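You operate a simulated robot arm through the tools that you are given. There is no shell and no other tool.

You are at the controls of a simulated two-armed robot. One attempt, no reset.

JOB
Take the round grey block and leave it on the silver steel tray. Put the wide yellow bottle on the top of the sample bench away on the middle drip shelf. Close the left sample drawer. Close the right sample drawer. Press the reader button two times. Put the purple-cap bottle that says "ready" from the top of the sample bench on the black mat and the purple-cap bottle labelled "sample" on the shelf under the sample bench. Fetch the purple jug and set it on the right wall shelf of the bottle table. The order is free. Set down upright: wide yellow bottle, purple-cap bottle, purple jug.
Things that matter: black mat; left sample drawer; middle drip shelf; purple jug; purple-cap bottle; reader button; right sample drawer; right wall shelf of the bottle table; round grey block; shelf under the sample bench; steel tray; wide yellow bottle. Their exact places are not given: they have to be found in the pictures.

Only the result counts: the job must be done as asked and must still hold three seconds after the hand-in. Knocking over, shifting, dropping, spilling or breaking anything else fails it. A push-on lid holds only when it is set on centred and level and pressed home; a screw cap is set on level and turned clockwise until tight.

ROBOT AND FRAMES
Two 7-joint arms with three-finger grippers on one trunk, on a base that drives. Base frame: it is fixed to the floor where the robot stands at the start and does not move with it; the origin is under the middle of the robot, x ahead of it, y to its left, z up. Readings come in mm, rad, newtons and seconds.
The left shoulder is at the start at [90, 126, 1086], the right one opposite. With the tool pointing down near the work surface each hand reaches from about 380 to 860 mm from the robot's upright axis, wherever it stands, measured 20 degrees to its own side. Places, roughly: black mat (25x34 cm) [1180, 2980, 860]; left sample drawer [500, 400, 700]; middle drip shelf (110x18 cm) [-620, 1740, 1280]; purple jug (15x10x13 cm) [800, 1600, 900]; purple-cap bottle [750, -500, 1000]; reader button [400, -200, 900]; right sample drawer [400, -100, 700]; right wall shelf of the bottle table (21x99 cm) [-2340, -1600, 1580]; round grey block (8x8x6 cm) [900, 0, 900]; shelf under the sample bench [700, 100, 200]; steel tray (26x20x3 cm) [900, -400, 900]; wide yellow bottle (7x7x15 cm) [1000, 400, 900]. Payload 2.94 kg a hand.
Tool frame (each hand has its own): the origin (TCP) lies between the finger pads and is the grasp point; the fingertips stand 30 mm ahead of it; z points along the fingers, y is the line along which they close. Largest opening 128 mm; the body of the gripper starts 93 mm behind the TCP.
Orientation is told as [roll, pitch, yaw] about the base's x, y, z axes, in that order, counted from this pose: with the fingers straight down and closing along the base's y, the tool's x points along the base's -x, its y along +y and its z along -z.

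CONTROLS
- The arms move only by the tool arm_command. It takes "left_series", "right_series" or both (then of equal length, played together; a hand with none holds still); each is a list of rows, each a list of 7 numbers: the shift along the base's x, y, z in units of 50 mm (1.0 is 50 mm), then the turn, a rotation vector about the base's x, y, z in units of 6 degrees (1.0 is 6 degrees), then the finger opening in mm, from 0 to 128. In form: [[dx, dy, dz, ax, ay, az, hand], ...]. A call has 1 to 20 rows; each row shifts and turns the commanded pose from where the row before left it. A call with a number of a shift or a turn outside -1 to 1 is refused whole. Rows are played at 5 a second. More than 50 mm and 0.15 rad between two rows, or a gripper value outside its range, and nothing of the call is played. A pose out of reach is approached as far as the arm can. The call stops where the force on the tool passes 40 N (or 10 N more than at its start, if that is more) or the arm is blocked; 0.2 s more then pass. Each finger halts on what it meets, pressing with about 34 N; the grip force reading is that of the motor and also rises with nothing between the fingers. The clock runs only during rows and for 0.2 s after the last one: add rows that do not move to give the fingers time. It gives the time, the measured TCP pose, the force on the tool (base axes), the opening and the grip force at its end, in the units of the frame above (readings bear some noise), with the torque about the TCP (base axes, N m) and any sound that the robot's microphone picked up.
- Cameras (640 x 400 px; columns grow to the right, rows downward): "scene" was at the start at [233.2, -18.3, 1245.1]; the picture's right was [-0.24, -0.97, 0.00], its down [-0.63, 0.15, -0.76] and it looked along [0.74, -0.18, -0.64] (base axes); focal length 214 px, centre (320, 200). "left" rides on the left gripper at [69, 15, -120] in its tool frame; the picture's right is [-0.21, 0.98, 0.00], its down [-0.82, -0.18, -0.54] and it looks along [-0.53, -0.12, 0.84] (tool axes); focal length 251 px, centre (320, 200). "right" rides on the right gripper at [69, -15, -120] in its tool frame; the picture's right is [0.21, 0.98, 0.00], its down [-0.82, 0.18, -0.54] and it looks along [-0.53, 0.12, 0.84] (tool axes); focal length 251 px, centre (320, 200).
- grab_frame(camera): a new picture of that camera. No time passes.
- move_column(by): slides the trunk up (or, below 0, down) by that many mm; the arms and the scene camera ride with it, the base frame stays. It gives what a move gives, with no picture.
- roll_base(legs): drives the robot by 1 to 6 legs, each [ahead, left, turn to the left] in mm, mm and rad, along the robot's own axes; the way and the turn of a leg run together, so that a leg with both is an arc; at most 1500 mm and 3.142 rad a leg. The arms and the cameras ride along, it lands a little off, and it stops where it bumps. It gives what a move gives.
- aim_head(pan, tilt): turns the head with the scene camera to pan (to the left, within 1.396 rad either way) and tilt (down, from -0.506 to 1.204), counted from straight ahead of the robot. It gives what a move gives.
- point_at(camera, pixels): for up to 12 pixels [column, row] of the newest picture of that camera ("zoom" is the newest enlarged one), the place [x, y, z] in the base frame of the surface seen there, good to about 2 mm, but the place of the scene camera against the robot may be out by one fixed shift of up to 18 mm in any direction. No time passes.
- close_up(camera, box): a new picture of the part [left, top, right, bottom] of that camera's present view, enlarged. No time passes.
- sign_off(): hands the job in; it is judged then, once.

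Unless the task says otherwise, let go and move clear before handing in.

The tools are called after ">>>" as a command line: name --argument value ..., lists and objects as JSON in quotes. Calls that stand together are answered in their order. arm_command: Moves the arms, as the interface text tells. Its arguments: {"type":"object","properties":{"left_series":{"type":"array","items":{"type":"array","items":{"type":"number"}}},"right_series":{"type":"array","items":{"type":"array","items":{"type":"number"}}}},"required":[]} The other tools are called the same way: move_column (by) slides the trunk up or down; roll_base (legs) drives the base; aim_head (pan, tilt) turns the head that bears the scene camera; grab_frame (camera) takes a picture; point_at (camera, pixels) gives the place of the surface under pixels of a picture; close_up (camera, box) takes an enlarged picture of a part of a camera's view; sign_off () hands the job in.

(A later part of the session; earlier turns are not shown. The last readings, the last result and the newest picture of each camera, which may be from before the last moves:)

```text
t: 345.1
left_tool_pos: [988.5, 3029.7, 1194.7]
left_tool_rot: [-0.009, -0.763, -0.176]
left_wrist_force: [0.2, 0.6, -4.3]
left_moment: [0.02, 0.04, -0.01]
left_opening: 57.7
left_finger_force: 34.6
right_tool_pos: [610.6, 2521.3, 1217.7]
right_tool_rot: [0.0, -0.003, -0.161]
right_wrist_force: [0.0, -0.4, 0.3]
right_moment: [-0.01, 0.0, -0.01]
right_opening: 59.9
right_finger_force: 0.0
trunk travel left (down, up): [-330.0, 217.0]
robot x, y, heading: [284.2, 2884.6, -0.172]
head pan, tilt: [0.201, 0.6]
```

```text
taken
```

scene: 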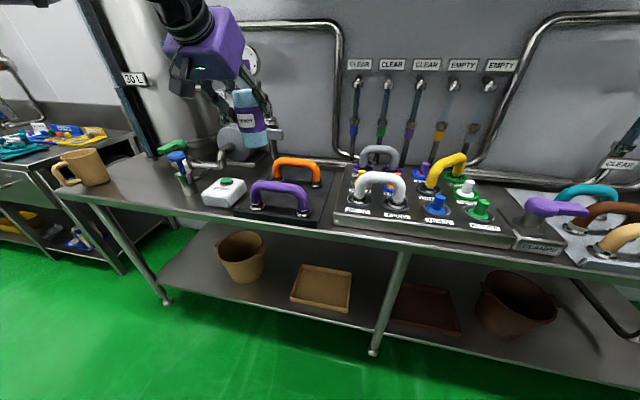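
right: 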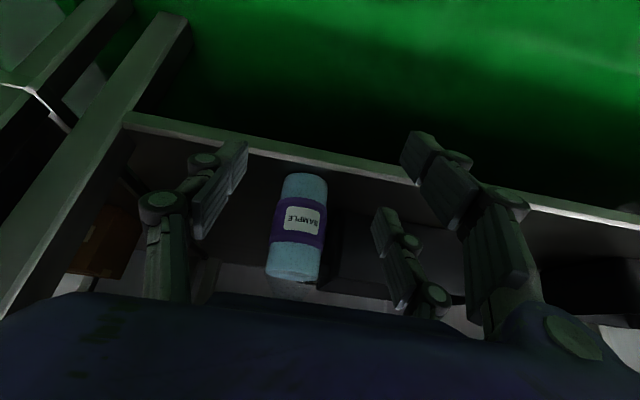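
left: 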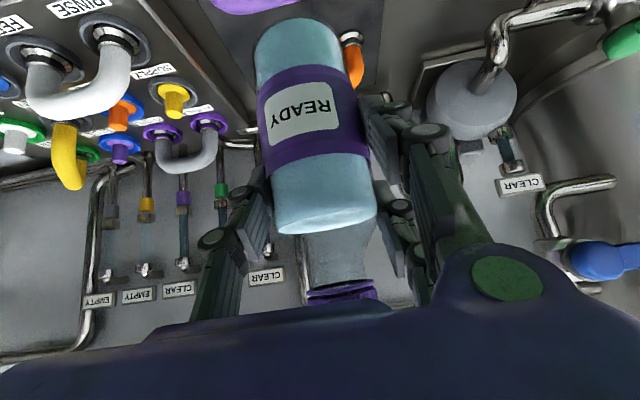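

Black area at about (285,200) with a purple and an orange handle standing on it. I zoom in to understand what is the mat and what is free on it.

>>> close_up --camera "scene" --box '[150, 120, 350, 245]'

>>> point_at --camera "zoom" --pixels '[[400, 270], [310, 300], [480, 300], [520, 230], [370, 230], [400, 240], [460, 200], [480, 150], [440, 270], [250, 220], [540, 280], [300, 250]]'

```text
3.20 times, centred on (250, 182) of scene
```

zoom: 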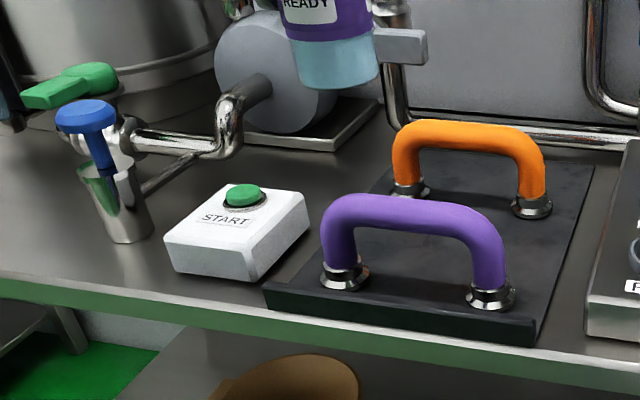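

```text
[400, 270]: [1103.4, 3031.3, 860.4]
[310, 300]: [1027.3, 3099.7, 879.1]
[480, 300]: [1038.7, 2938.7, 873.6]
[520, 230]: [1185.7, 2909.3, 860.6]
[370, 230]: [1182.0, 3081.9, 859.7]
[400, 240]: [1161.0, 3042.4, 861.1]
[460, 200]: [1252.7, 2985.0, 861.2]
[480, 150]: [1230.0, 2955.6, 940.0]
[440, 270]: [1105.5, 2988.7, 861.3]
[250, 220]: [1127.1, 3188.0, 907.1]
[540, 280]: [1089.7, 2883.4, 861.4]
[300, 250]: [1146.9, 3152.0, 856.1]
```

The black mat (z≈855) carries two U-shaped hoses; the strip between them around (1160,2990) is free. I measure the fittings and mat corners.

>>> point_at --camera "zoom" --pixels '[[345, 275], [490, 295], [410, 188], [532, 205], [268, 287], [533, 330], [590, 167], [415, 205], [470, 140], [400, 205], [445, 250], [330, 245]]'

>>> point_at --camera "left" --pixels '[[355, 50], [345, 45], [250, 5], [240, 40], [280, 12], [390, 10], [230, 110]]'

```text
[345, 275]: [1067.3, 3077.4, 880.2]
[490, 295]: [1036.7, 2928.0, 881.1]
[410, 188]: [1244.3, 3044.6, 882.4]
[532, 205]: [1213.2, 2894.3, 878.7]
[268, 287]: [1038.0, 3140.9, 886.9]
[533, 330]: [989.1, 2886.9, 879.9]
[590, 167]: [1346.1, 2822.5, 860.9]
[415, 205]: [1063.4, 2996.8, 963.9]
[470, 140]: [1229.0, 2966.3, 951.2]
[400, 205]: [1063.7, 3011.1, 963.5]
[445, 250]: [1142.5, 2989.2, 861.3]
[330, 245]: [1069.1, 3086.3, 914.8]
```

```text
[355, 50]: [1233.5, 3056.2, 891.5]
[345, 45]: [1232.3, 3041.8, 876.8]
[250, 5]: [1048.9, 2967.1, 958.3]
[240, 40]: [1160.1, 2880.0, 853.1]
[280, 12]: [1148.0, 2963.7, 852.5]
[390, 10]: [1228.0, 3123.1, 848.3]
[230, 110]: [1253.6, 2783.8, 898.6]
```

The free strip between the hoses is centred near (1125,2986), mat z≈853, hose tops ≈958. I drive 130 mm in, with the bottle still high.

>>> roll_base --legs '[[129, -20, 0]]'

>>> grab_frame --camera "left"

>>> aim_head --pan 0.25 --tilt 0.45

>>> grab_frame --camera "scene"

```text
t: 346.4
left_tool_pos: [1111.9, 2988.5, 1196.1]
left_tool_rot: [-0.008, -0.763, -0.177]
left_wrist_force: [-1.3, -0.1, -3.6]
left_moment: [-0.01, 0.04, 0.01]
left_opening: 57.8
left_finger_force: 33.9
right_tool_pos: [732.2, 2480.0, 1219.1]
right_tool_rot: [-0.002, -0.006, -0.158]
right_wrist_force: [0.0, 0.3, -0.6]
right_moment: [0.01, 0.02, -0.03]
right_opening: 59.9
right_finger_force: 0.1
trunk travel left (down, up): [-330.0, 217.0]
robot x, y, heading: [409.7, 2842.7, -0.178]
head pan, tilt: [0.201, 0.6]
```

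```text
taken
```

left: 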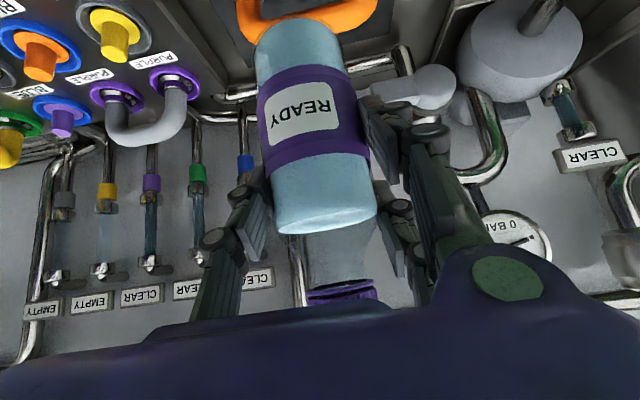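

```text
t: 347.1
left_tool_pos: [1112.3, 2989.6, 1195.0]
left_tool_rot: [-0.009, -0.761, -0.178]
left_wrist_force: [0.5, -0.2, -3.8]
left_moment: [0.02, 0.0, -0.01]
left_opening: 57.7
left_finger_force: 34.2
right_tool_pos: [733.6, 2479.9, 1219.0]
right_tool_rot: [0.0, -0.004, -0.158]
right_wrist_force: [0.5, -0.2, -0.2]
right_moment: [0.0, 0.01, -0.02]
right_opening: 60.0
right_finger_force: 0.0
trunk travel left (down, up): [-330.0, 217.0]
robot x, y, heading: [409.9, 2841.4, -0.176]
head pan, tilt: [0.25, 0.45]
```

```text
taken
```

scene: 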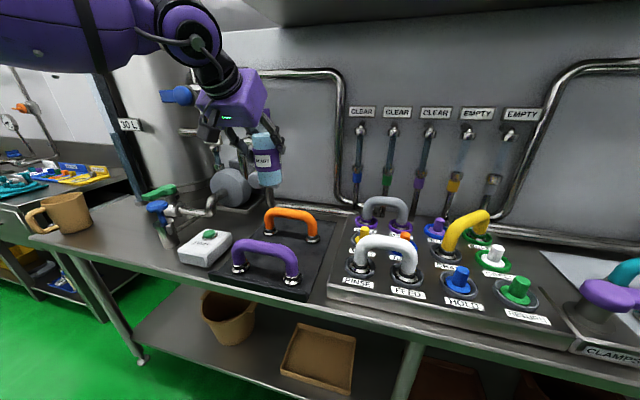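

>>> close_up --camera "scene" --box '[190, 190, 350, 300]'

>>> point_at --camera "zoom" --pixels '[[195, 305], [410, 355], [265, 195], [310, 215], [315, 80], [490, 195], [400, 80], [350, 200], [270, 290], [380, 230], [430, 250], [330, 255]]'

```text
3.64 times, centred on (270, 245) of scene
```

zoom: 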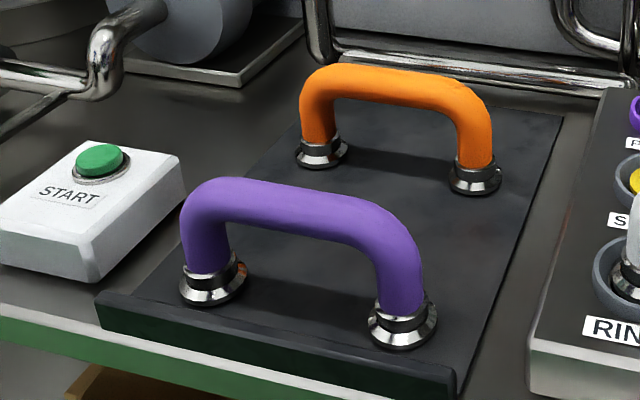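

```text
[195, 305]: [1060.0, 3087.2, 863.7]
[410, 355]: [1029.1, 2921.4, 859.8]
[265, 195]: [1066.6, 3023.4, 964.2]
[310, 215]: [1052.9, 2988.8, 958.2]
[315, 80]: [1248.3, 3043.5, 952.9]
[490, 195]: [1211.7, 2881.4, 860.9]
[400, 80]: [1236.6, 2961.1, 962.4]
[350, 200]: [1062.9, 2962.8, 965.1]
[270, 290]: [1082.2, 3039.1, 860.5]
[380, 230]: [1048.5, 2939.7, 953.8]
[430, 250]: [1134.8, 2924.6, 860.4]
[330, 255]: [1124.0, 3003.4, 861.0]
```

Target on the mat: (1140,2985). I move above it and descend partway.

>>> arm_command --left_series '[[0.28, -0.04, 0, 0, 0, 0, 50], [0.28, -0.04, 0, 0, 0, 0, 50], [0, 0, -0.7, 0, 0, 0, 50], [0, 0, -0.8, 0, 0, 0, 50], [0, 0, -0.8, 0, 0, 0, 50], [0, 0, -0.8, 0, 0, 0, 50]]'

>>> close_up --camera "scene" --box '[170, 130, 350, 290]'

>>> grab_frame --camera "left"

```text
t: 348.5
left_tool_pos: [1140.8, 2983.9, 1040.1]
left_tool_rot: [-0.01, -0.763, -0.174]
left_wrist_force: [0.4, 0.4, -3.6]
left_moment: [0.0, 0.03, 0.03]
left_opening: 57.6
left_finger_force: 34.1
right_tool_pos: [733.3, 2480.0, 1218.4]
right_tool_rot: [-0.001, -0.003, -0.16]
right_wrist_force: [0.5, 0.1, 0.2]
right_moment: [-0.02, 0.03, 0.04]
right_opening: 59.8
right_finger_force: 0.2
trunk travel left (down, up): [-330.0, 217.0]
robot x, y, heading: [414.7, 2844.5, -0.177]
head pan, tilt: [0.25, 0.45]
```

```text
2.50 times, centred on (260, 210) of scene
```

zoom: 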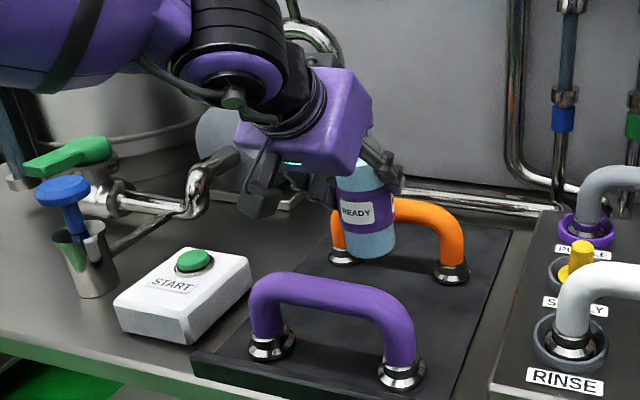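

```text
taken
```

left: 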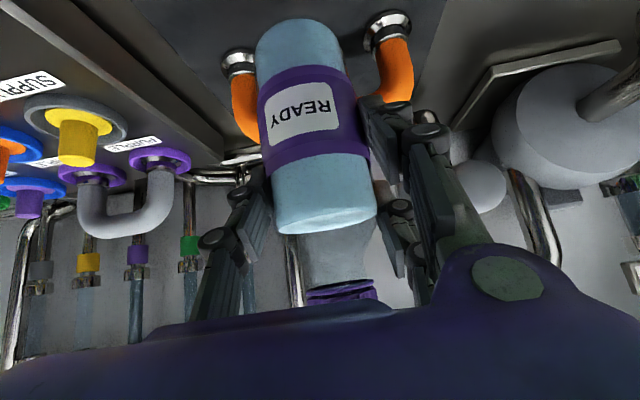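

>>> point_at --camera "left" --pixels '[[243, 95], [398, 75], [238, 65], [386, 35], [300, 8], [225, 20], [420, 10]]'

>>> point_at --camera "zoom" --pixels '[[340, 300], [270, 285], [400, 330], [350, 345], [400, 215], [370, 265], [270, 345], [400, 375], [440, 255]]'

```text
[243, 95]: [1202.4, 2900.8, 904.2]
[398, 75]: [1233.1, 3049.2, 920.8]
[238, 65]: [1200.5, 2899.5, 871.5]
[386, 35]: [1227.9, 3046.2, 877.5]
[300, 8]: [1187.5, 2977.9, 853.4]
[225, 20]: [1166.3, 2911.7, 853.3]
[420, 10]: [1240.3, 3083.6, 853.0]
```

```text
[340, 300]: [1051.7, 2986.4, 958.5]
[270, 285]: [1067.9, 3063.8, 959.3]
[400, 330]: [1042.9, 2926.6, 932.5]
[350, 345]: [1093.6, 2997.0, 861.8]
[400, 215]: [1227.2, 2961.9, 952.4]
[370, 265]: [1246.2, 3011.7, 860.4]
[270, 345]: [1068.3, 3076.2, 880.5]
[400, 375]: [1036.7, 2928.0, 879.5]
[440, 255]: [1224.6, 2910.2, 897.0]
```

Centred between the hoses. I lower on toward the mat and creep to contact.

>>> arm_command --left_series '[[0, 0, -0.7, 0, 0, 0, 50], [0, 0, -0.6, 0, 0, 0, 50], [0, 0, -0.3, 0, 0, 0, 50], [0, 0, 0, 0, 0, 0, 50]]'

>>> close_up --camera "scene" --box '[170, 130, 350, 290]'

>>> grab_frame --camera "left"

```text
t: 349.5
left_tool_pos: [1140.5, 2984.0, 961.0]
left_tool_rot: [-0.009, -0.763, -0.175]
left_wrist_force: [-0.7, 0.1, -3.4]
left_moment: [-0.01, 0.0, 0.0]
left_opening: 57.7
left_finger_force: 33.6
right_tool_pos: [733.3, 2479.2, 1218.7]
right_tool_rot: [0.0, -0.004, -0.158]
right_wrist_force: [0.2, 0.5, 0.2]
right_moment: [0.02, 0.01, 0.02]
right_opening: 60.3
right_finger_force: 0.0
trunk travel left (down, up): [-330.0, 217.0]
robot x, y, heading: [408.5, 2843.4, -0.172]
head pan, tilt: [0.25, 0.45]
```

```text
2.50 times, centred on (260, 210) of scene
```

zoom: 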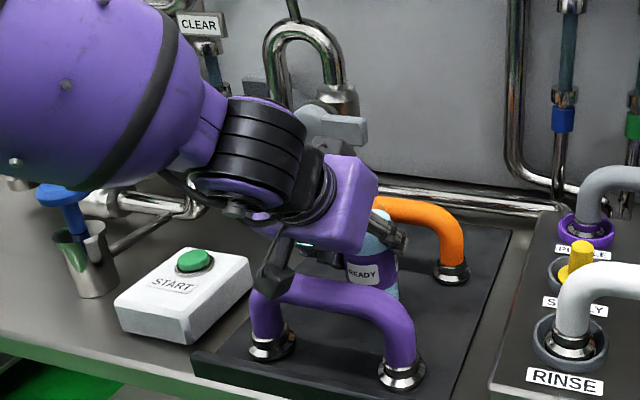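

```text
taken
```

left: 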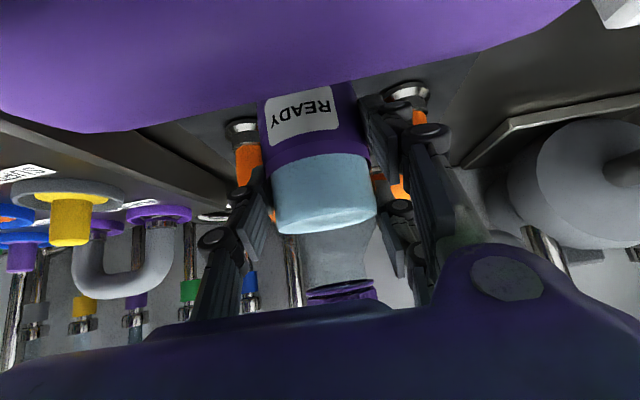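

The hand's camera box passes close above the purple hose; only ~9 mm remain. I creep down watching forces.

>>> arm_command --left_series '[[0, 0, -0.08, 0, 0, 0, 50], [0, 0, -0.04, 0, 0, 0, 50], [0, 0, -0.02, 0, 0, 0, 50]]'

>>> close_up --camera "scene" --box '[230, 190, 310, 260]'

```text
t: 350.3
left_tool_pos: [1138.9, 2985.1, 953.6]
left_tool_rot: [-0.008, -0.763, -0.175]
left_wrist_force: [0.0, 1.3, -0.9]
left_moment: [0.12, 0.01, -0.01]
left_opening: 57.7
left_finger_force: 34.0
right_tool_pos: [732.2, 2479.7, 1219.5]
right_tool_rot: [-0.001, -0.005, -0.16]
right_wrist_force: [0.4, -0.2, -0.1]
right_moment: [0.02, -0.01, -0.01]
right_opening: 59.9
right_finger_force: 0.0
trunk travel left (down, up): [-330.0, 217.0]
robot x, y, heading: [408.7, 2841.8, -0.171]
head pan, tilt: [0.25, 0.45]
```

```text
5.71 times, centred on (270, 225) of scene
```

zoom: 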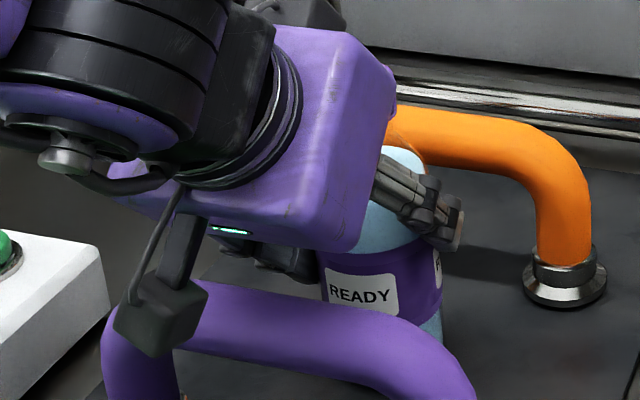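

>>> arm_command --left_series '[[0, 0, -0.02, 0, 0, 0, 50], [0, 0, -0.02, 0, 0, 0, 50]]'

```text
t: 350.9
left_tool_pos: [1139.4, 2984.8, 954.2]
left_tool_rot: [-0.009, -0.766, -0.177]
left_wrist_force: [0.2, 3.0, 10.7]
left_moment: [0.57, -0.05, 0.02]
left_opening: 57.5
left_finger_force: 34.1
right_tool_pos: [732.2, 2479.6, 1220.1]
right_tool_rot: [0.0, -0.005, -0.159]
right_wrist_force: [-0.5, -0.5, -0.4]
right_moment: [-0.01, -0.03, 0.01]
right_opening: 60.2
right_finger_force: 0.1
trunk travel left (down, up): [-330.0, 217.0]
robot x, y, heading: [409.3, 2840.3, -0.173]
head pan, tilt: [0.25, 0.45]
```

The bottle's base touches the mat (14 N). I ease up half a millimetre and open slowly.

>>> arm_command --left_series '[[0, 0, 0.01, 0, 0, 0, 54], [0, 0, 0, 0, 0, 0, 58], [0, 0, 0, 0, 0, 0, 61], [0, 0, 0, 0, 0, 0, 66], [0, 0, 0, 0, 0, 0, 74], [0, 0, 0, 0, 0, 0, 84], [0, 0, 0, 0, 0, 0, 90], [0, 0, 0, 0, 0, 0, 90]]'

>>> close_up --camera "scene" --box '[190, 150, 350, 280]'

>>> grab_frame --camera "left"

```text
t: 352.7
left_tool_pos: [1139.2, 2984.3, 952.2]
left_tool_rot: [-0.009, -0.761, -0.175]
left_wrist_force: [0.1, 0.1, 0.1]
left_moment: [-0.01, 0.02, -0.01]
left_opening: 90.2
left_finger_force: 0.1
right_tool_pos: [733.3, 2479.2, 1219.2]
right_tool_rot: [0.001, -0.006, -0.16]
right_wrist_force: [0.5, 0.3, 0.2]
right_moment: [0.03, 0.02, 0.0]
right_opening: 59.9
right_finger_force: 0.1
trunk travel left (down, up): [-330.0, 217.0]
robot x, y, heading: [409.2, 2844.0, -0.178]
head pan, tilt: [0.25, 0.45]
```

```text
3.08 times, centred on (270, 215) of scene
```

zoom: 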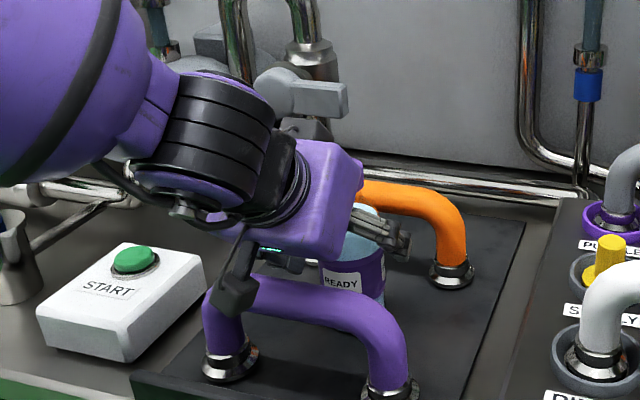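

```text
taken
```

left: 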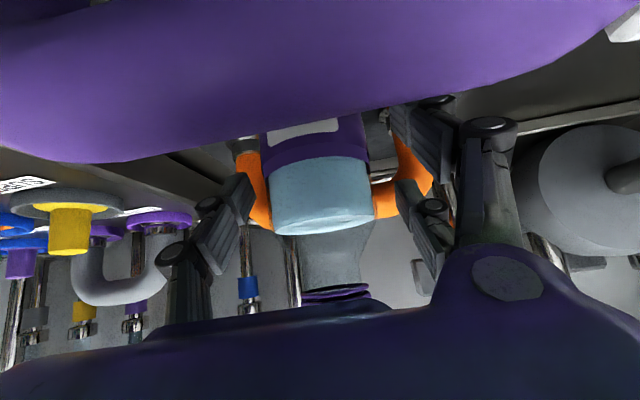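

READY stands on the mat between the hoses. I raise the hand straight up past the cap, then back away.

>>> arm_command --left_series '[[0, 0, 0.3, 0, 0, 0, 90], [0, 0, 0.7, 0, 0, 0, 90], [0, 0, 0.8, 0, 0, 0, 90], [0, 0, 0.8, 0, 0, 0, 90], [0, 0, 0.8, 0, 0, 0, 90]]'

>>> grab_frame --camera "scene"

>>> grab_frame --camera "left"

```text
t: 353.9
left_tool_pos: [1137.1, 2984.8, 1121.8]
left_tool_rot: [-0.009, -0.763, -0.177]
left_wrist_force: [-0.3, -0.7, -0.2]
left_moment: [-0.02, 0.0, -0.02]
left_opening: 90.0
left_finger_force: 0.1
right_tool_pos: [732.4, 2478.3, 1219.8]
right_tool_rot: [0.001, -0.005, -0.159]
right_wrist_force: [0.1, 0.9, 0.1]
right_moment: [0.0, -0.01, -0.01]
right_opening: 60.0
right_finger_force: 0.1
trunk travel left (down, up): [-330.0, 217.0]
robot x, y, heading: [411.6, 2848.3, -0.175]
head pan, tilt: [0.25, 0.45]
```

```text
taken
```

scene: 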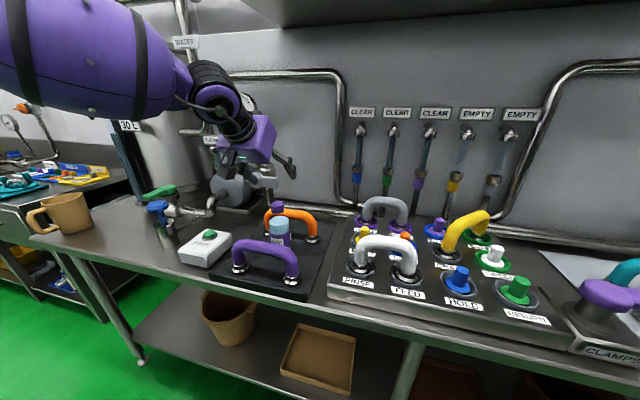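

```text
taken
```

left: 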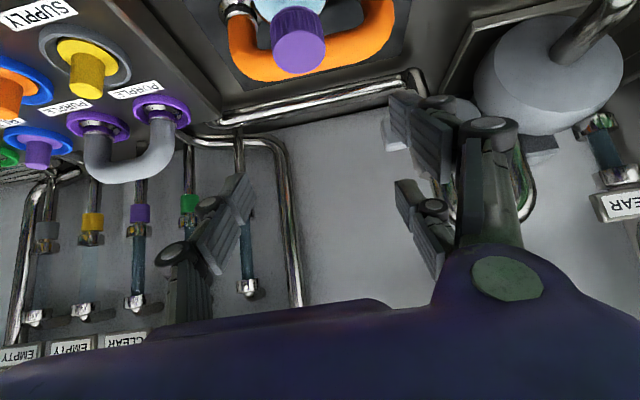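

READY is placed. Next the purple jug on the sink table: I back off and strafe right along the wall to face it.

>>> roll_base --legs '[[-150, 0, 0], [0, -1200, 0]]'

>>> aim_head --pan 0.1 --tilt 0.5

>>> grab_frame --camera "scene"

```text
t: 365.6
left_tool_pos: [783.2, 1836.6, 1121.9]
left_tool_rot: [-0.007, -0.763, -0.175]
left_wrist_force: [0.3, 0.0, -1.0]
left_moment: [0.01, 0.03, -0.02]
left_opening: 90.1
left_finger_force: 0.1
right_tool_pos: [375.9, 1329.4, 1219.2]
right_tool_rot: [0.0, -0.004, -0.157]
right_wrist_force: [-0.6, -0.3, -0.5]
right_moment: [-0.01, -0.02, 0.02]
right_opening: 60.1
right_finger_force: 0.1
trunk travel left (down, up): [-330.0, 217.0]
robot x, y, heading: [56.5, 1695.8, -0.171]
head pan, tilt: [0.25, 0.45]
```

```text
t: 366.3
left_tool_pos: [783.3, 1835.5, 1122.0]
left_tool_rot: [-0.01, -0.763, -0.175]
left_wrist_force: [0.1, -0.7, 0.5]
left_moment: [0.02, -0.02, -0.05]
left_opening: 89.9
left_finger_force: 0.0
right_tool_pos: [377.0, 1329.8, 1219.3]
right_tool_rot: [-0.001, -0.005, -0.158]
right_wrist_force: [0.4, -0.4, -0.6]
right_moment: [0.0, 0.03, -0.01]
right_opening: 60.3
right_finger_force: 0.0
trunk travel left (down, up): [-330.0, 217.0]
robot x, y, heading: [55.0, 1694.8, -0.173]
head pan, tilt: [0.099, 0.499]
```

```text
taken
```

scene: 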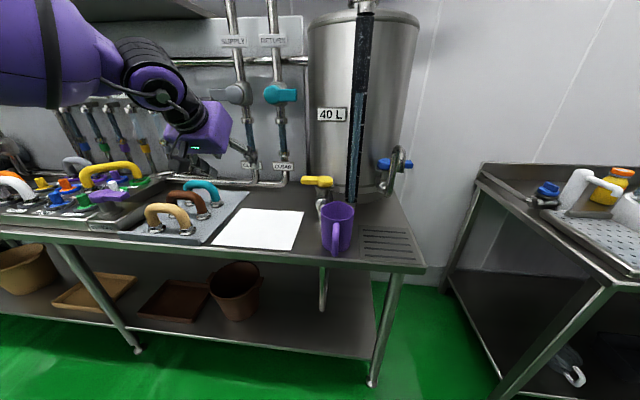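

The jug stands at (338,228), handle toward me, near the yellow tap. I zoom in and measure.

>>> close_up --camera "scene" --box '[280, 150, 440, 290]'

>>> point_at --camera "zoom" --pixels '[[230, 150], [180, 150], [285, 150], [230, 185], [215, 230], [200, 270], [270, 230], [235, 280], [190, 105], [160, 90], [300, 310], [230, 160]]'

```text
2.86 times, centred on (360, 220) of scene
```

zoom: 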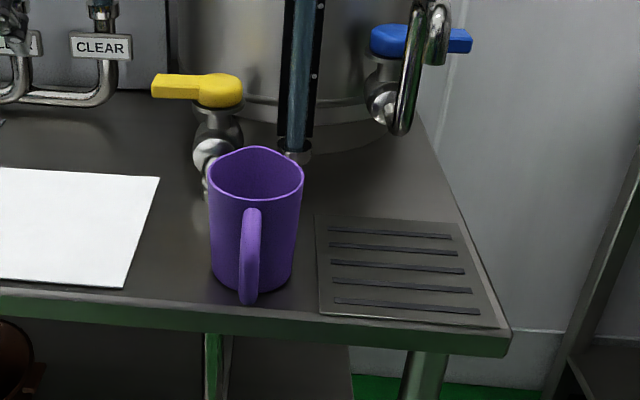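

```text
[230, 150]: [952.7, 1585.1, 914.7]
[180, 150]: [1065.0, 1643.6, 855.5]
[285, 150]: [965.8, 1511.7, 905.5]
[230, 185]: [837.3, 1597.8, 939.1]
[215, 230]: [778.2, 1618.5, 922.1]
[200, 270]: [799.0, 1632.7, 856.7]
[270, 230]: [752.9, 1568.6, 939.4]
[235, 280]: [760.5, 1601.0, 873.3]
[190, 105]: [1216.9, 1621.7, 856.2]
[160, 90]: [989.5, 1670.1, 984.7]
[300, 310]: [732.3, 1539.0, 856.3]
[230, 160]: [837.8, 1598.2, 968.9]
```

>>> point_at --camera "zoom" --pixels '[[211, 176], [302, 180], [255, 149], [275, 203], [250, 212], [248, 255], [247, 295], [214, 265], [292, 265], [270, 280], [230, 285]]'

>>> close_up --camera "scene" --box '[315, 180, 375, 260]'

```text
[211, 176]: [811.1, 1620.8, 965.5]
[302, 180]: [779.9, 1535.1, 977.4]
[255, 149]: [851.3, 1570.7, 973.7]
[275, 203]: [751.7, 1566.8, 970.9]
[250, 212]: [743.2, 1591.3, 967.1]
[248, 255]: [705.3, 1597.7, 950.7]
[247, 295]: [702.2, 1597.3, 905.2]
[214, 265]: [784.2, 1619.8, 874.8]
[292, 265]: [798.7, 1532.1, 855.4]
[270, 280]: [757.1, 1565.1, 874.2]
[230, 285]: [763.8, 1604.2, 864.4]
```

```text
5.00 times, centred on (345, 220) of scene
```

zoom: 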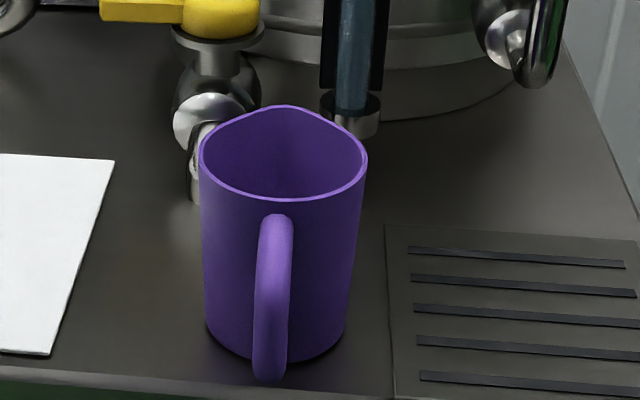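

The jug's body is centred near (783,1574), rim z≈971, handle pointing straight at me. I'll grasp it with the left hand at ~70° tilt (so it can go onto a high shelf). First I reposition.

>>> roll_base --legs '[[-60, -240, 0]]'

>>> arm_command --left_series '[[0, 0, 0, -0.17, -0.97, 0, 120], [0, 0, 0, -0.17, -0.97, 0, 128], [0, 0, 0, -0.17, -0.97, 0, 128], [0, 0, 0, -0.17, -0.97, 0, 128], [0, 0, 0, -0.07, -0.4, 0, 128]]'

>>> grab_frame --camera "left"

>>> grab_frame --camera "scene"

```text
t: 369.0
left_tool_pos: [681.7, 1610.6, 1122.0]
left_tool_rot: [-0.01, -0.762, -0.177]
left_wrist_force: [0.7, -0.1, 0.3]
left_moment: [-0.01, 0.01, 0.01]
left_opening: 89.9
left_finger_force: 0.0
right_tool_pos: [275.5, 1104.9, 1219.2]
right_tool_rot: [0.001, -0.004, -0.155]
right_wrist_force: [0.6, 0.5, -0.5]
right_moment: [0.0, 0.01, -0.02]
right_opening: 59.9
right_finger_force: 0.0
trunk travel left (down, up): [-330.0, 217.0]
robot x, y, heading: [-45.9, 1468.6, -0.171]
head pan, tilt: [0.099, 0.499]
```

```text
t: 370.2
left_tool_pos: [681.2, 1610.9, 1122.8]
left_tool_rot: [-0.011, -1.219, -0.174]
left_wrist_force: [-0.6, -0.3, -0.8]
left_moment: [0.03, -0.02, -0.02]
left_opening: 127.8
left_finger_force: 0.1
right_tool_pos: [276.7, 1104.1, 1218.9]
right_tool_rot: [-0.001, -0.004, -0.157]
right_wrist_force: [0.4, 0.2, 0.1]
right_moment: [-0.01, -0.01, -0.01]
right_opening: 59.9
right_finger_force: 0.1
trunk travel left (down, up): [-330.0, 217.0]
robot x, y, heading: [-47.8, 1467.1, -0.174]
head pan, tilt: [0.099, 0.499]
```

```text
taken
```

left: 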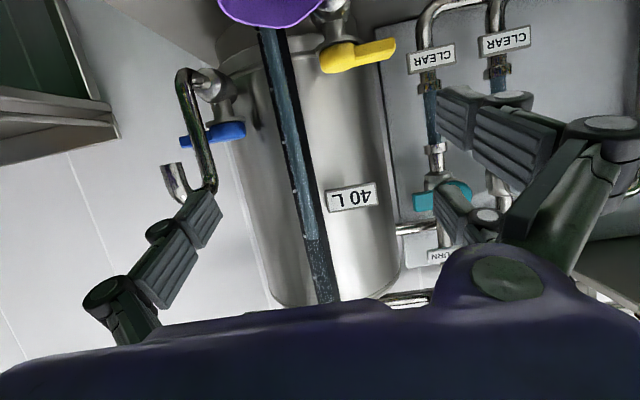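

```text
taken
```

scene: 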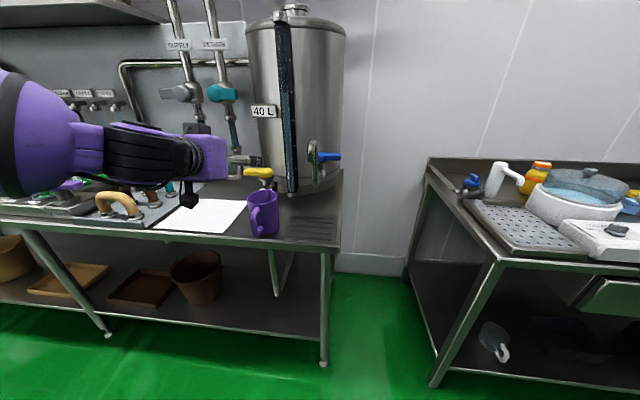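

Tilt is 70°. I back up, lower the hand to z≈922 in free air, then come in horizontally so the fingers straddle jug and handle.

>>> roll_base --legs '[[-130, -19, 0]]'

>>> arm_command --left_series '[[0, 0, -0.8, 0, 0, 0, 128], [0, 0, -0.8, 0, 0, 0, 128], [0, 0, -0.8, 0, 0, 0, 128], [0, 0, -0.8, 0, 0, 0, 128], [0, 0, -0.8, 0, 0, 0, 128]]'

>>> grab_frame --camera "left"

```text
t: 371.5
left_tool_pos: [552.1, 1614.9, 1121.2]
left_tool_rot: [-0.01, -1.217, -0.174]
left_wrist_force: [0.3, -0.2, 1.0]
left_moment: [0.02, 0.0, 0.01]
left_opening: 127.8
left_finger_force: 0.1
right_tool_pos: [146.3, 1108.3, 1219.2]
right_tool_rot: [0.0, -0.005, -0.158]
right_wrist_force: [0.0, -0.4, 0.7]
right_moment: [0.0, -0.05, -0.02]
right_opening: 59.9
right_finger_force: 0.1
trunk travel left (down, up): [-330.0, 217.0]
robot x, y, heading: [-181.9, 1471.9, -0.174]
head pan, tilt: [0.099, 0.499]
```

```text
t: 372.7
left_tool_pos: [551.3, 1614.9, 1032.2]
left_tool_rot: [-0.01, -1.216, -0.175]
left_wrist_force: [0.3, -0.6, 0.3]
left_moment: [-0.01, -0.04, -0.02]
left_opening: 128.1
left_finger_force: 0.0
left hand out of reach, approached as far as the arm can: row 3, 4, 5
right_tool_pos: [145.8, 1107.3, 1219.7]
right_tool_rot: [0.0, -0.004, -0.158]
right_wrist_force: [-0.1, 0.2, -0.1]
right_moment: [-0.01, 0.02, -0.02]
right_opening: 60.2
right_finger_force: 0.0
trunk travel left (down, up): [-330.0, 217.0]
robot x, y, heading: [-179.2, 1474.5, -0.171]
head pan, tilt: [0.099, 0.499]
```

```text
taken
```

left: 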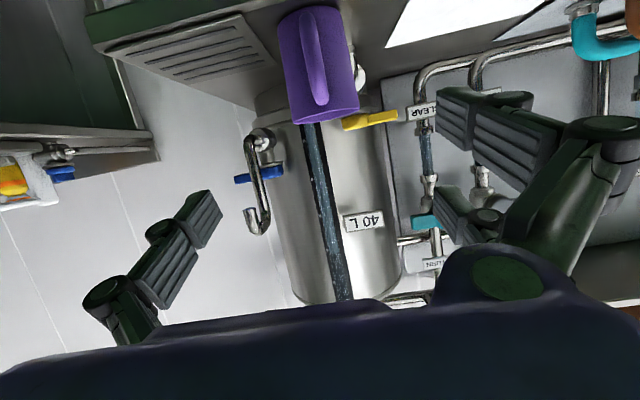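

The arm stops at z≈1032 in this posture; I lower the trunk 110 mm instead.

>>> move_column --by -110

>>> grab_frame --camera "left"

>>> grab_frame --camera "scene"

```text
t: 374.1
left_tool_pos: [551.3, 1615.4, 923.6]
left_tool_rot: [-0.009, -1.219, -0.174]
left_wrist_force: [1.1, -0.3, -0.1]
left_moment: [-0.02, -0.03, -0.01]
left_opening: 127.9
left_finger_force: 0.0
right_tool_pos: [145.5, 1108.3, 1109.7]
right_tool_rot: [-0.001, -0.006, -0.159]
right_wrist_force: [0.2, -0.3, 0.9]
right_moment: [0.01, -0.06, 0.0]
right_opening: 59.8
right_finger_force: 0.1
trunk travel left (down, up): [-220.0, 327.0]
robot x, y, heading: [-173.8, 1471.1, -0.179]
head pan, tilt: [0.099, 0.499]
```

```text
taken
```

left: 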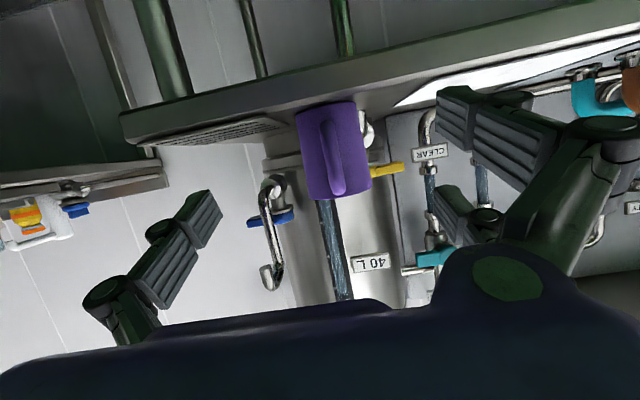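

```text
taken
```

scene: 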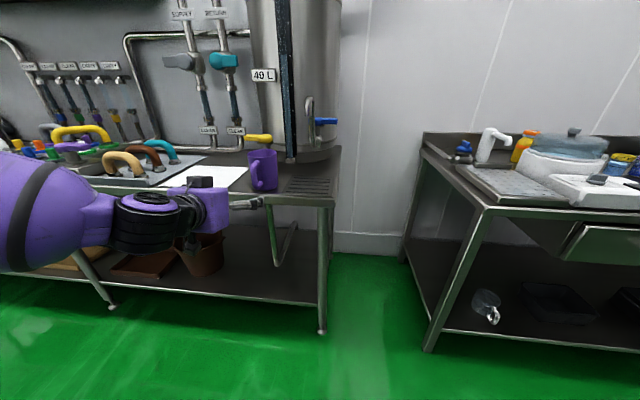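

Clean trunk move. The left camera sees the jug at (335,150); I measure it precisely from here.

>>> close_up --camera "left" --box '[270, 80, 400, 220]'

>>> point_at --camera "zoom" --pixels '[[260, 150], [400, 130], [280, 250], [440, 240], [310, 330], [370, 310], [330, 180], [345, 280], [300, 130], [410, 180], [290, 200]]'

```text
2.86 times, centred on (335, 150) of left
```

zoom: 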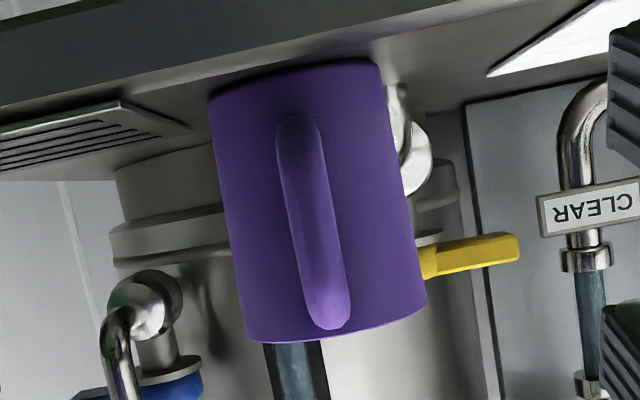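

```text
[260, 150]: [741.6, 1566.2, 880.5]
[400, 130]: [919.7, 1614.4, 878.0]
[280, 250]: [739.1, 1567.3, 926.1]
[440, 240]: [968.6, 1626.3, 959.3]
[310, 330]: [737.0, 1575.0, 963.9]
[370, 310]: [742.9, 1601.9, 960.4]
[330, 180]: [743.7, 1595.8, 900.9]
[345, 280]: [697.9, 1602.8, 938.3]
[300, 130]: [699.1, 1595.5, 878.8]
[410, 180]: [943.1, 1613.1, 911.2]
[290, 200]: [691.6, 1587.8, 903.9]
```

>>> point_at --camera "zoom" --pixels '[[238, 250], [410, 250], [226, 180], [402, 180], [246, 320], [420, 300], [216, 110], [384, 110], [320, 95], [330, 230], [312, 200]]'

```text
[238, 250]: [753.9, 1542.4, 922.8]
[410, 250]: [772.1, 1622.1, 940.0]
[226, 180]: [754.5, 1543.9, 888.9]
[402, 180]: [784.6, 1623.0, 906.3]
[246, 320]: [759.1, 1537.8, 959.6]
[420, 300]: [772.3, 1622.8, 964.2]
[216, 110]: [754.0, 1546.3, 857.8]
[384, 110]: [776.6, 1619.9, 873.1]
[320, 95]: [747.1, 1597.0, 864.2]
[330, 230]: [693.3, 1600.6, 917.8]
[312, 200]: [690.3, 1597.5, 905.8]
```

Jug centre is 5 mm left of the hand's line; body front at 456, handle out to 404 (hand axis coordinates, TCP at 264). I advance the base 125 mm and check.

>>> roll_base --legs '[[125, 5, 0]]'

>>> grab_frame --camera "left"

>>> close_up --camera "scene" --box '[180, 130, 360, 270]'

```text
t: 375.4
left_tool_pos: [673.2, 1598.6, 922.3]
left_tool_rot: [-0.009, -1.216, -0.174]
left_wrist_force: [1.0, -0.4, -0.2]
left_moment: [0.03, -0.01, -0.01]
left_opening: 127.9
left_finger_force: 0.3
right_tool_pos: [267.9, 1091.8, 1108.6]
right_tool_rot: [-0.001, -0.004, -0.157]
right_wrist_force: [0.9, -0.1, 0.1]
right_moment: [0.03, 0.03, 0.01]
right_opening: 60.1
right_finger_force: 0.1
trunk travel left (down, up): [-220.0, 327.0]
robot x, y, heading: [-57.3, 1455.8, -0.177]
head pan, tilt: [0.099, 0.499]
```

```text
taken
```

left: 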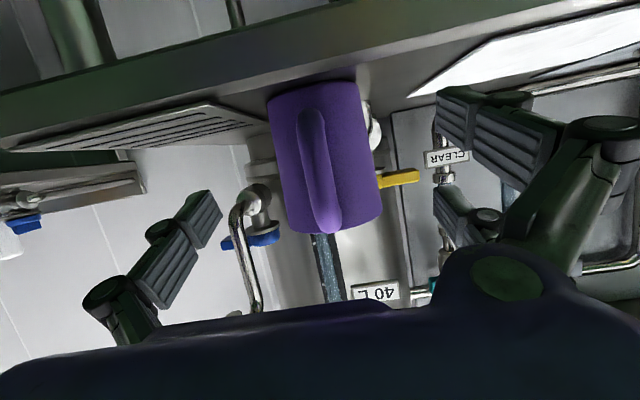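

```text
2.86 times, centred on (270, 200) of scene
```

zoom: 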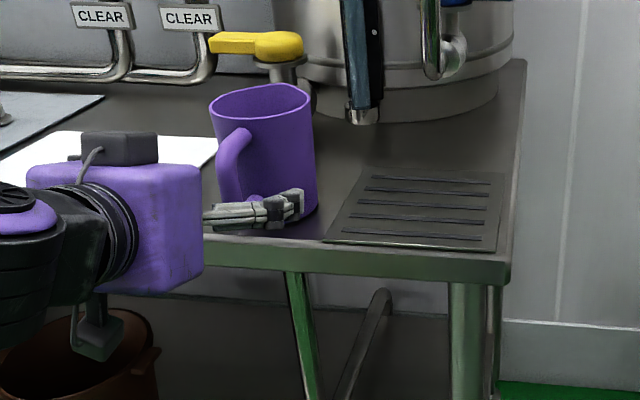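

Aligned: fingers on both sides of jug and handle. I advance 88 mm with the arm.

>>> arm_command --left_series '[[0.577, -0.1014, 0, 0, 0, 0, 128], [0.577, -0.1014, 0, 0, 0, 0, 128], [0.577, -0.1014, 0, 0, 0, 0, 128], [0, 0, 0, 0, 0, 0, 128]]'

>>> grab_frame --camera "left"

>>> close_up --camera "scene" --box '[180, 130, 360, 270]'

```text
t: 376.4
left_tool_pos: [759.8, 1583.6, 922.1]
left_tool_rot: [-0.01, -1.217, -0.174]
left_wrist_force: [-0.6, 0.2, -0.2]
left_moment: [0.02, 0.0, -0.01]
left_opening: 127.8
left_finger_force: 0.0
right_tool_pos: [266.3, 1092.6, 1109.6]
right_tool_rot: [0.002, -0.005, -0.159]
right_wrist_force: [0.3, -0.3, 0.2]
right_moment: [-0.01, -0.02, -0.03]
right_opening: 60.0
right_finger_force: 0.0
trunk travel left (down, up): [-220.0, 327.0]
robot x, y, heading: [-56.8, 1457.3, -0.176]
head pan, tilt: [0.099, 0.499]
```

```text
taken
```

left: 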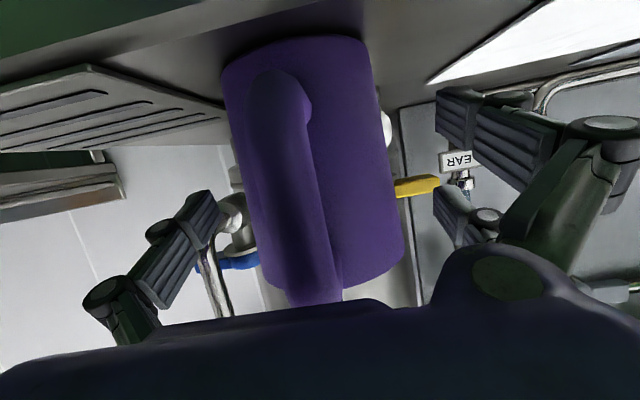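

```text
2.86 times, centred on (270, 200) of scene
```

zoom: 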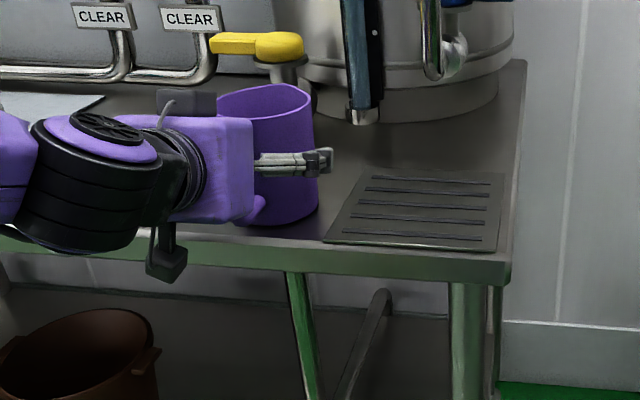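

No contact force. I close the fingers on the jug body.

>>> arm_command --left_series '[[0, 0, 0, 0, 0, 0, 110], [0, 0, 0, 0, 0, 0, 95], [0, 0, 0, 0, 0, 0, 80], [0, 0, 0, 0, 0, 0, 70], [0, 0, 0, 0, 0, 0, 70], [0, 0, 0, 0, 0, 0, 70]]'

>>> grab_frame --camera "left"

```text
t: 377.8
left_tool_pos: [759.7, 1583.2, 921.9]
left_tool_rot: [-0.007, -1.218, -0.173]
left_wrist_force: [-0.5, -1.1, 0.7]
left_moment: [-0.13, 0.0, -0.08]
left_opening: 88.1
left_finger_force: 34.2
right_tool_pos: [266.5, 1091.7, 1109.6]
right_tool_rot: [0.001, -0.005, -0.155]
right_wrist_force: [0.3, 0.5, -0.1]
right_moment: [0.02, -0.02, 0.0]
right_opening: 60.2
right_finger_force: 0.1
trunk travel left (down, up): [-220.0, 327.0]
robot x, y, heading: [-56.0, 1457.2, -0.176]
head pan, tilt: [0.099, 0.499]
```

```text
taken
```

left: 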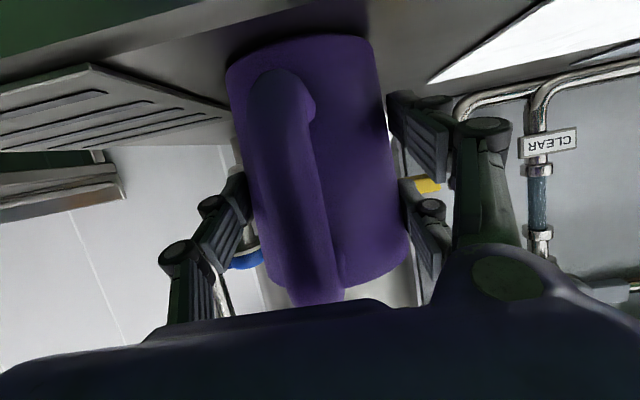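

Gripped (88 mm). I lift 25 mm, check, then withdraw with the base away from the tap.

>>> arm_command --left_series '[[0, 0, 0.1, 0, 0, 0, 70], [0, 0, 0.2, 0, 0, 0, 70], [0, 0, 0.2, 0, 0, 0, 70], [0, 0, 0, 0, 0, 0, 70]]'

>>> close_up --camera "scene" --box '[180, 130, 360, 270]'

```text
t: 378.8
left_tool_pos: [759.3, 1584.1, 946.9]
left_tool_rot: [-0.008, -1.217, -0.173]
left_wrist_force: [-0.2, 0.5, -1.0]
left_moment: [0.03, 0.01, 0.01]
left_opening: 87.6
left_finger_force: 33.9
right_tool_pos: [267.4, 1091.6, 1108.7]
right_tool_rot: [-0.001, -0.002, -0.159]
right_wrist_force: [0.7, -0.4, 0.2]
right_moment: [0.02, 0.04, -0.01]
right_opening: 59.8
right_finger_force: 0.1
trunk travel left (down, up): [-220.0, 327.0]
robot x, y, heading: [-53.9, 1456.3, -0.175]
head pan, tilt: [0.099, 0.499]
```

```text
2.86 times, centred on (270, 200) of scene
```

zoom: 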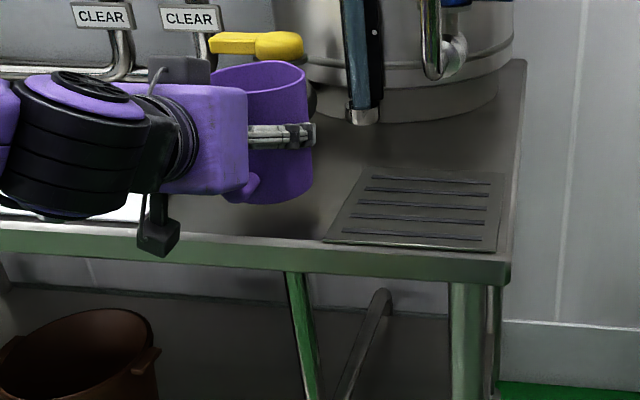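

The jug is light and secure. I back off from the table and raise the trunk in steps for the trip and the high shelf.

>>> roll_base --legs '[[-120, 0, 0]]'

>>> move_column --by 110

>>> move_column --by 110

>>> move_column --by 100

```text
t: 380.0
left_tool_pos: [642.4, 1605.2, 947.7]
left_tool_rot: [-0.009, -1.216, -0.175]
left_wrist_force: [0.0, -0.1, -1.4]
left_moment: [0.02, 0.01, 0.0]
left_opening: 87.8
left_finger_force: 34.3
right_tool_pos: [149.0, 1112.4, 1109.2]
right_tool_rot: [0.0, -0.006, -0.157]
right_wrist_force: [-0.7, 0.3, 0.2]
right_moment: [-0.03, -0.02, 0.01]
right_opening: 60.0
right_finger_force: 0.0
trunk travel left (down, up): [-220.0, 327.0]
robot x, y, heading: [-171.2, 1473.4, -0.177]
head pan, tilt: [0.099, 0.499]
```

```text
t: 381.4
left_tool_pos: [641.2, 1604.5, 1057.2]
left_tool_rot: [-0.008, -1.216, -0.174]
left_wrist_force: [-0.2, 0.7, -1.4]
left_moment: [-0.02, -0.02, 0.04]
left_opening: 87.6
left_finger_force: 34.4
right_tool_pos: [149.5, 1112.6, 1218.3]
right_tool_rot: [0.0, -0.002, -0.157]
right_wrist_force: [0.0, 0.7, 0.0]
right_moment: [0.0, 0.02, 0.0]
right_opening: 59.9
right_finger_force: 0.0
trunk travel left (down, up): [-330.0, 217.0]
robot x, y, heading: [-173.9, 1479.0, -0.175]
head pan, tilt: [0.099, 0.499]
```

```text
t: 382.9
left_tool_pos: [643.4, 1605.7, 1166.0]
left_tool_rot: [-0.008, -1.215, -0.175]
left_wrist_force: [-0.1, -0.3, -1.9]
left_moment: [-0.01, -0.02, -0.03]
left_opening: 87.4
left_finger_force: 33.5
right_tool_pos: [151.4, 1111.9, 1328.8]
right_tool_rot: [-0.001, -0.003, -0.158]
right_wrist_force: [0.1, -0.2, 0.2]
right_moment: [0.02, 0.02, 0.03]
right_opening: 60.0
right_finger_force: 0.0
trunk travel left (down, up): [-440.0, 107.0]
robot x, y, heading: [-170.7, 1473.4, -0.175]
head pan, tilt: [0.099, 0.499]
```

```text
t: 384.2
left_tool_pos: [627.2, 1607.0, 1327.8]
left_tool_rot: [-0.005, -1.296, -0.177]
left_wrist_force: [-0.3, -0.2, -2.1]
left_moment: [0.03, -0.01, -0.02]
left_opening: 87.3
left_finger_force: 33.7
right_tool_pos: [150.8, 1113.1, 1426.2]
right_tool_rot: [-0.002, 0.0, -0.16]
right_wrist_force: [0.2, -0.4, -0.7]
right_moment: [-0.02, -0.01, 0.03]
right_opening: 59.8
right_finger_force: 0.0
trunk travel left (down, up): [-540.0, 7.0]
robot x, y, heading: [-172.2, 1475.5, -0.178]
head pan, tilt: [0.099, 0.499]
```

The jug leans back ~4.6° after the last trunk step but is held fast; I'll level it later. I drive back along the aisle toward the bottle table side.

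>>> roll_base --legs '[[0, -950, 0], [0, -850, 0]]'

>>> aim_head --pan -1.39 --tilt 0.2

>>> grab_frame --camera "scene"

```text
t: 400.3
left_tool_pos: [318.8, -160.8, 1329.7]
left_tool_rot: [-0.008, -1.301, -0.168]
left_wrist_force: [-0.3, -0.2, -0.6]
left_moment: [0.0, -0.02, 0.01]
left_opening: 87.1
left_finger_force: 34.1
right_tool_pos: [-157.9, -657.0, 1429.5]
right_tool_rot: [0.0, -0.003, -0.152]
right_wrist_force: [0.6, 0.0, 0.1]
right_moment: [-0.02, -0.02, 0.01]
right_opening: 60.1
right_finger_force: 0.1
trunk travel left (down, up): [-540.0, 7.0]
robot x, y, heading: [-481.1, -294.4, -0.172]
head pan, tilt: [0.099, 0.499]
```

```text
t: 401.9
left_tool_pos: [318.1, -160.6, 1330.8]
left_tool_rot: [-0.008, -1.301, -0.168]
left_wrist_force: [-0.1, -1.4, -1.4]
left_moment: [0.0, 0.0, -0.01]
left_opening: 87.2
left_finger_force: 34.2
right_tool_pos: [-159.1, -656.1, 1429.3]
right_tool_rot: [0.0, -0.005, -0.153]
right_wrist_force: [1.1, -0.3, 0.5]
right_moment: [-0.01, 0.02, -0.02]
right_opening: 60.1
right_finger_force: 0.1
trunk travel left (down, up): [-540.0, 7.0]
robot x, y, heading: [-483.2, -294.5, -0.168]
head pan, tilt: [-1.389, 0.201]
```

```text
taken
```

scene: 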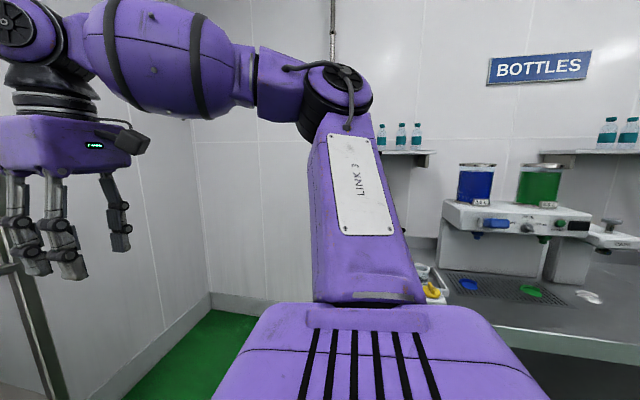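

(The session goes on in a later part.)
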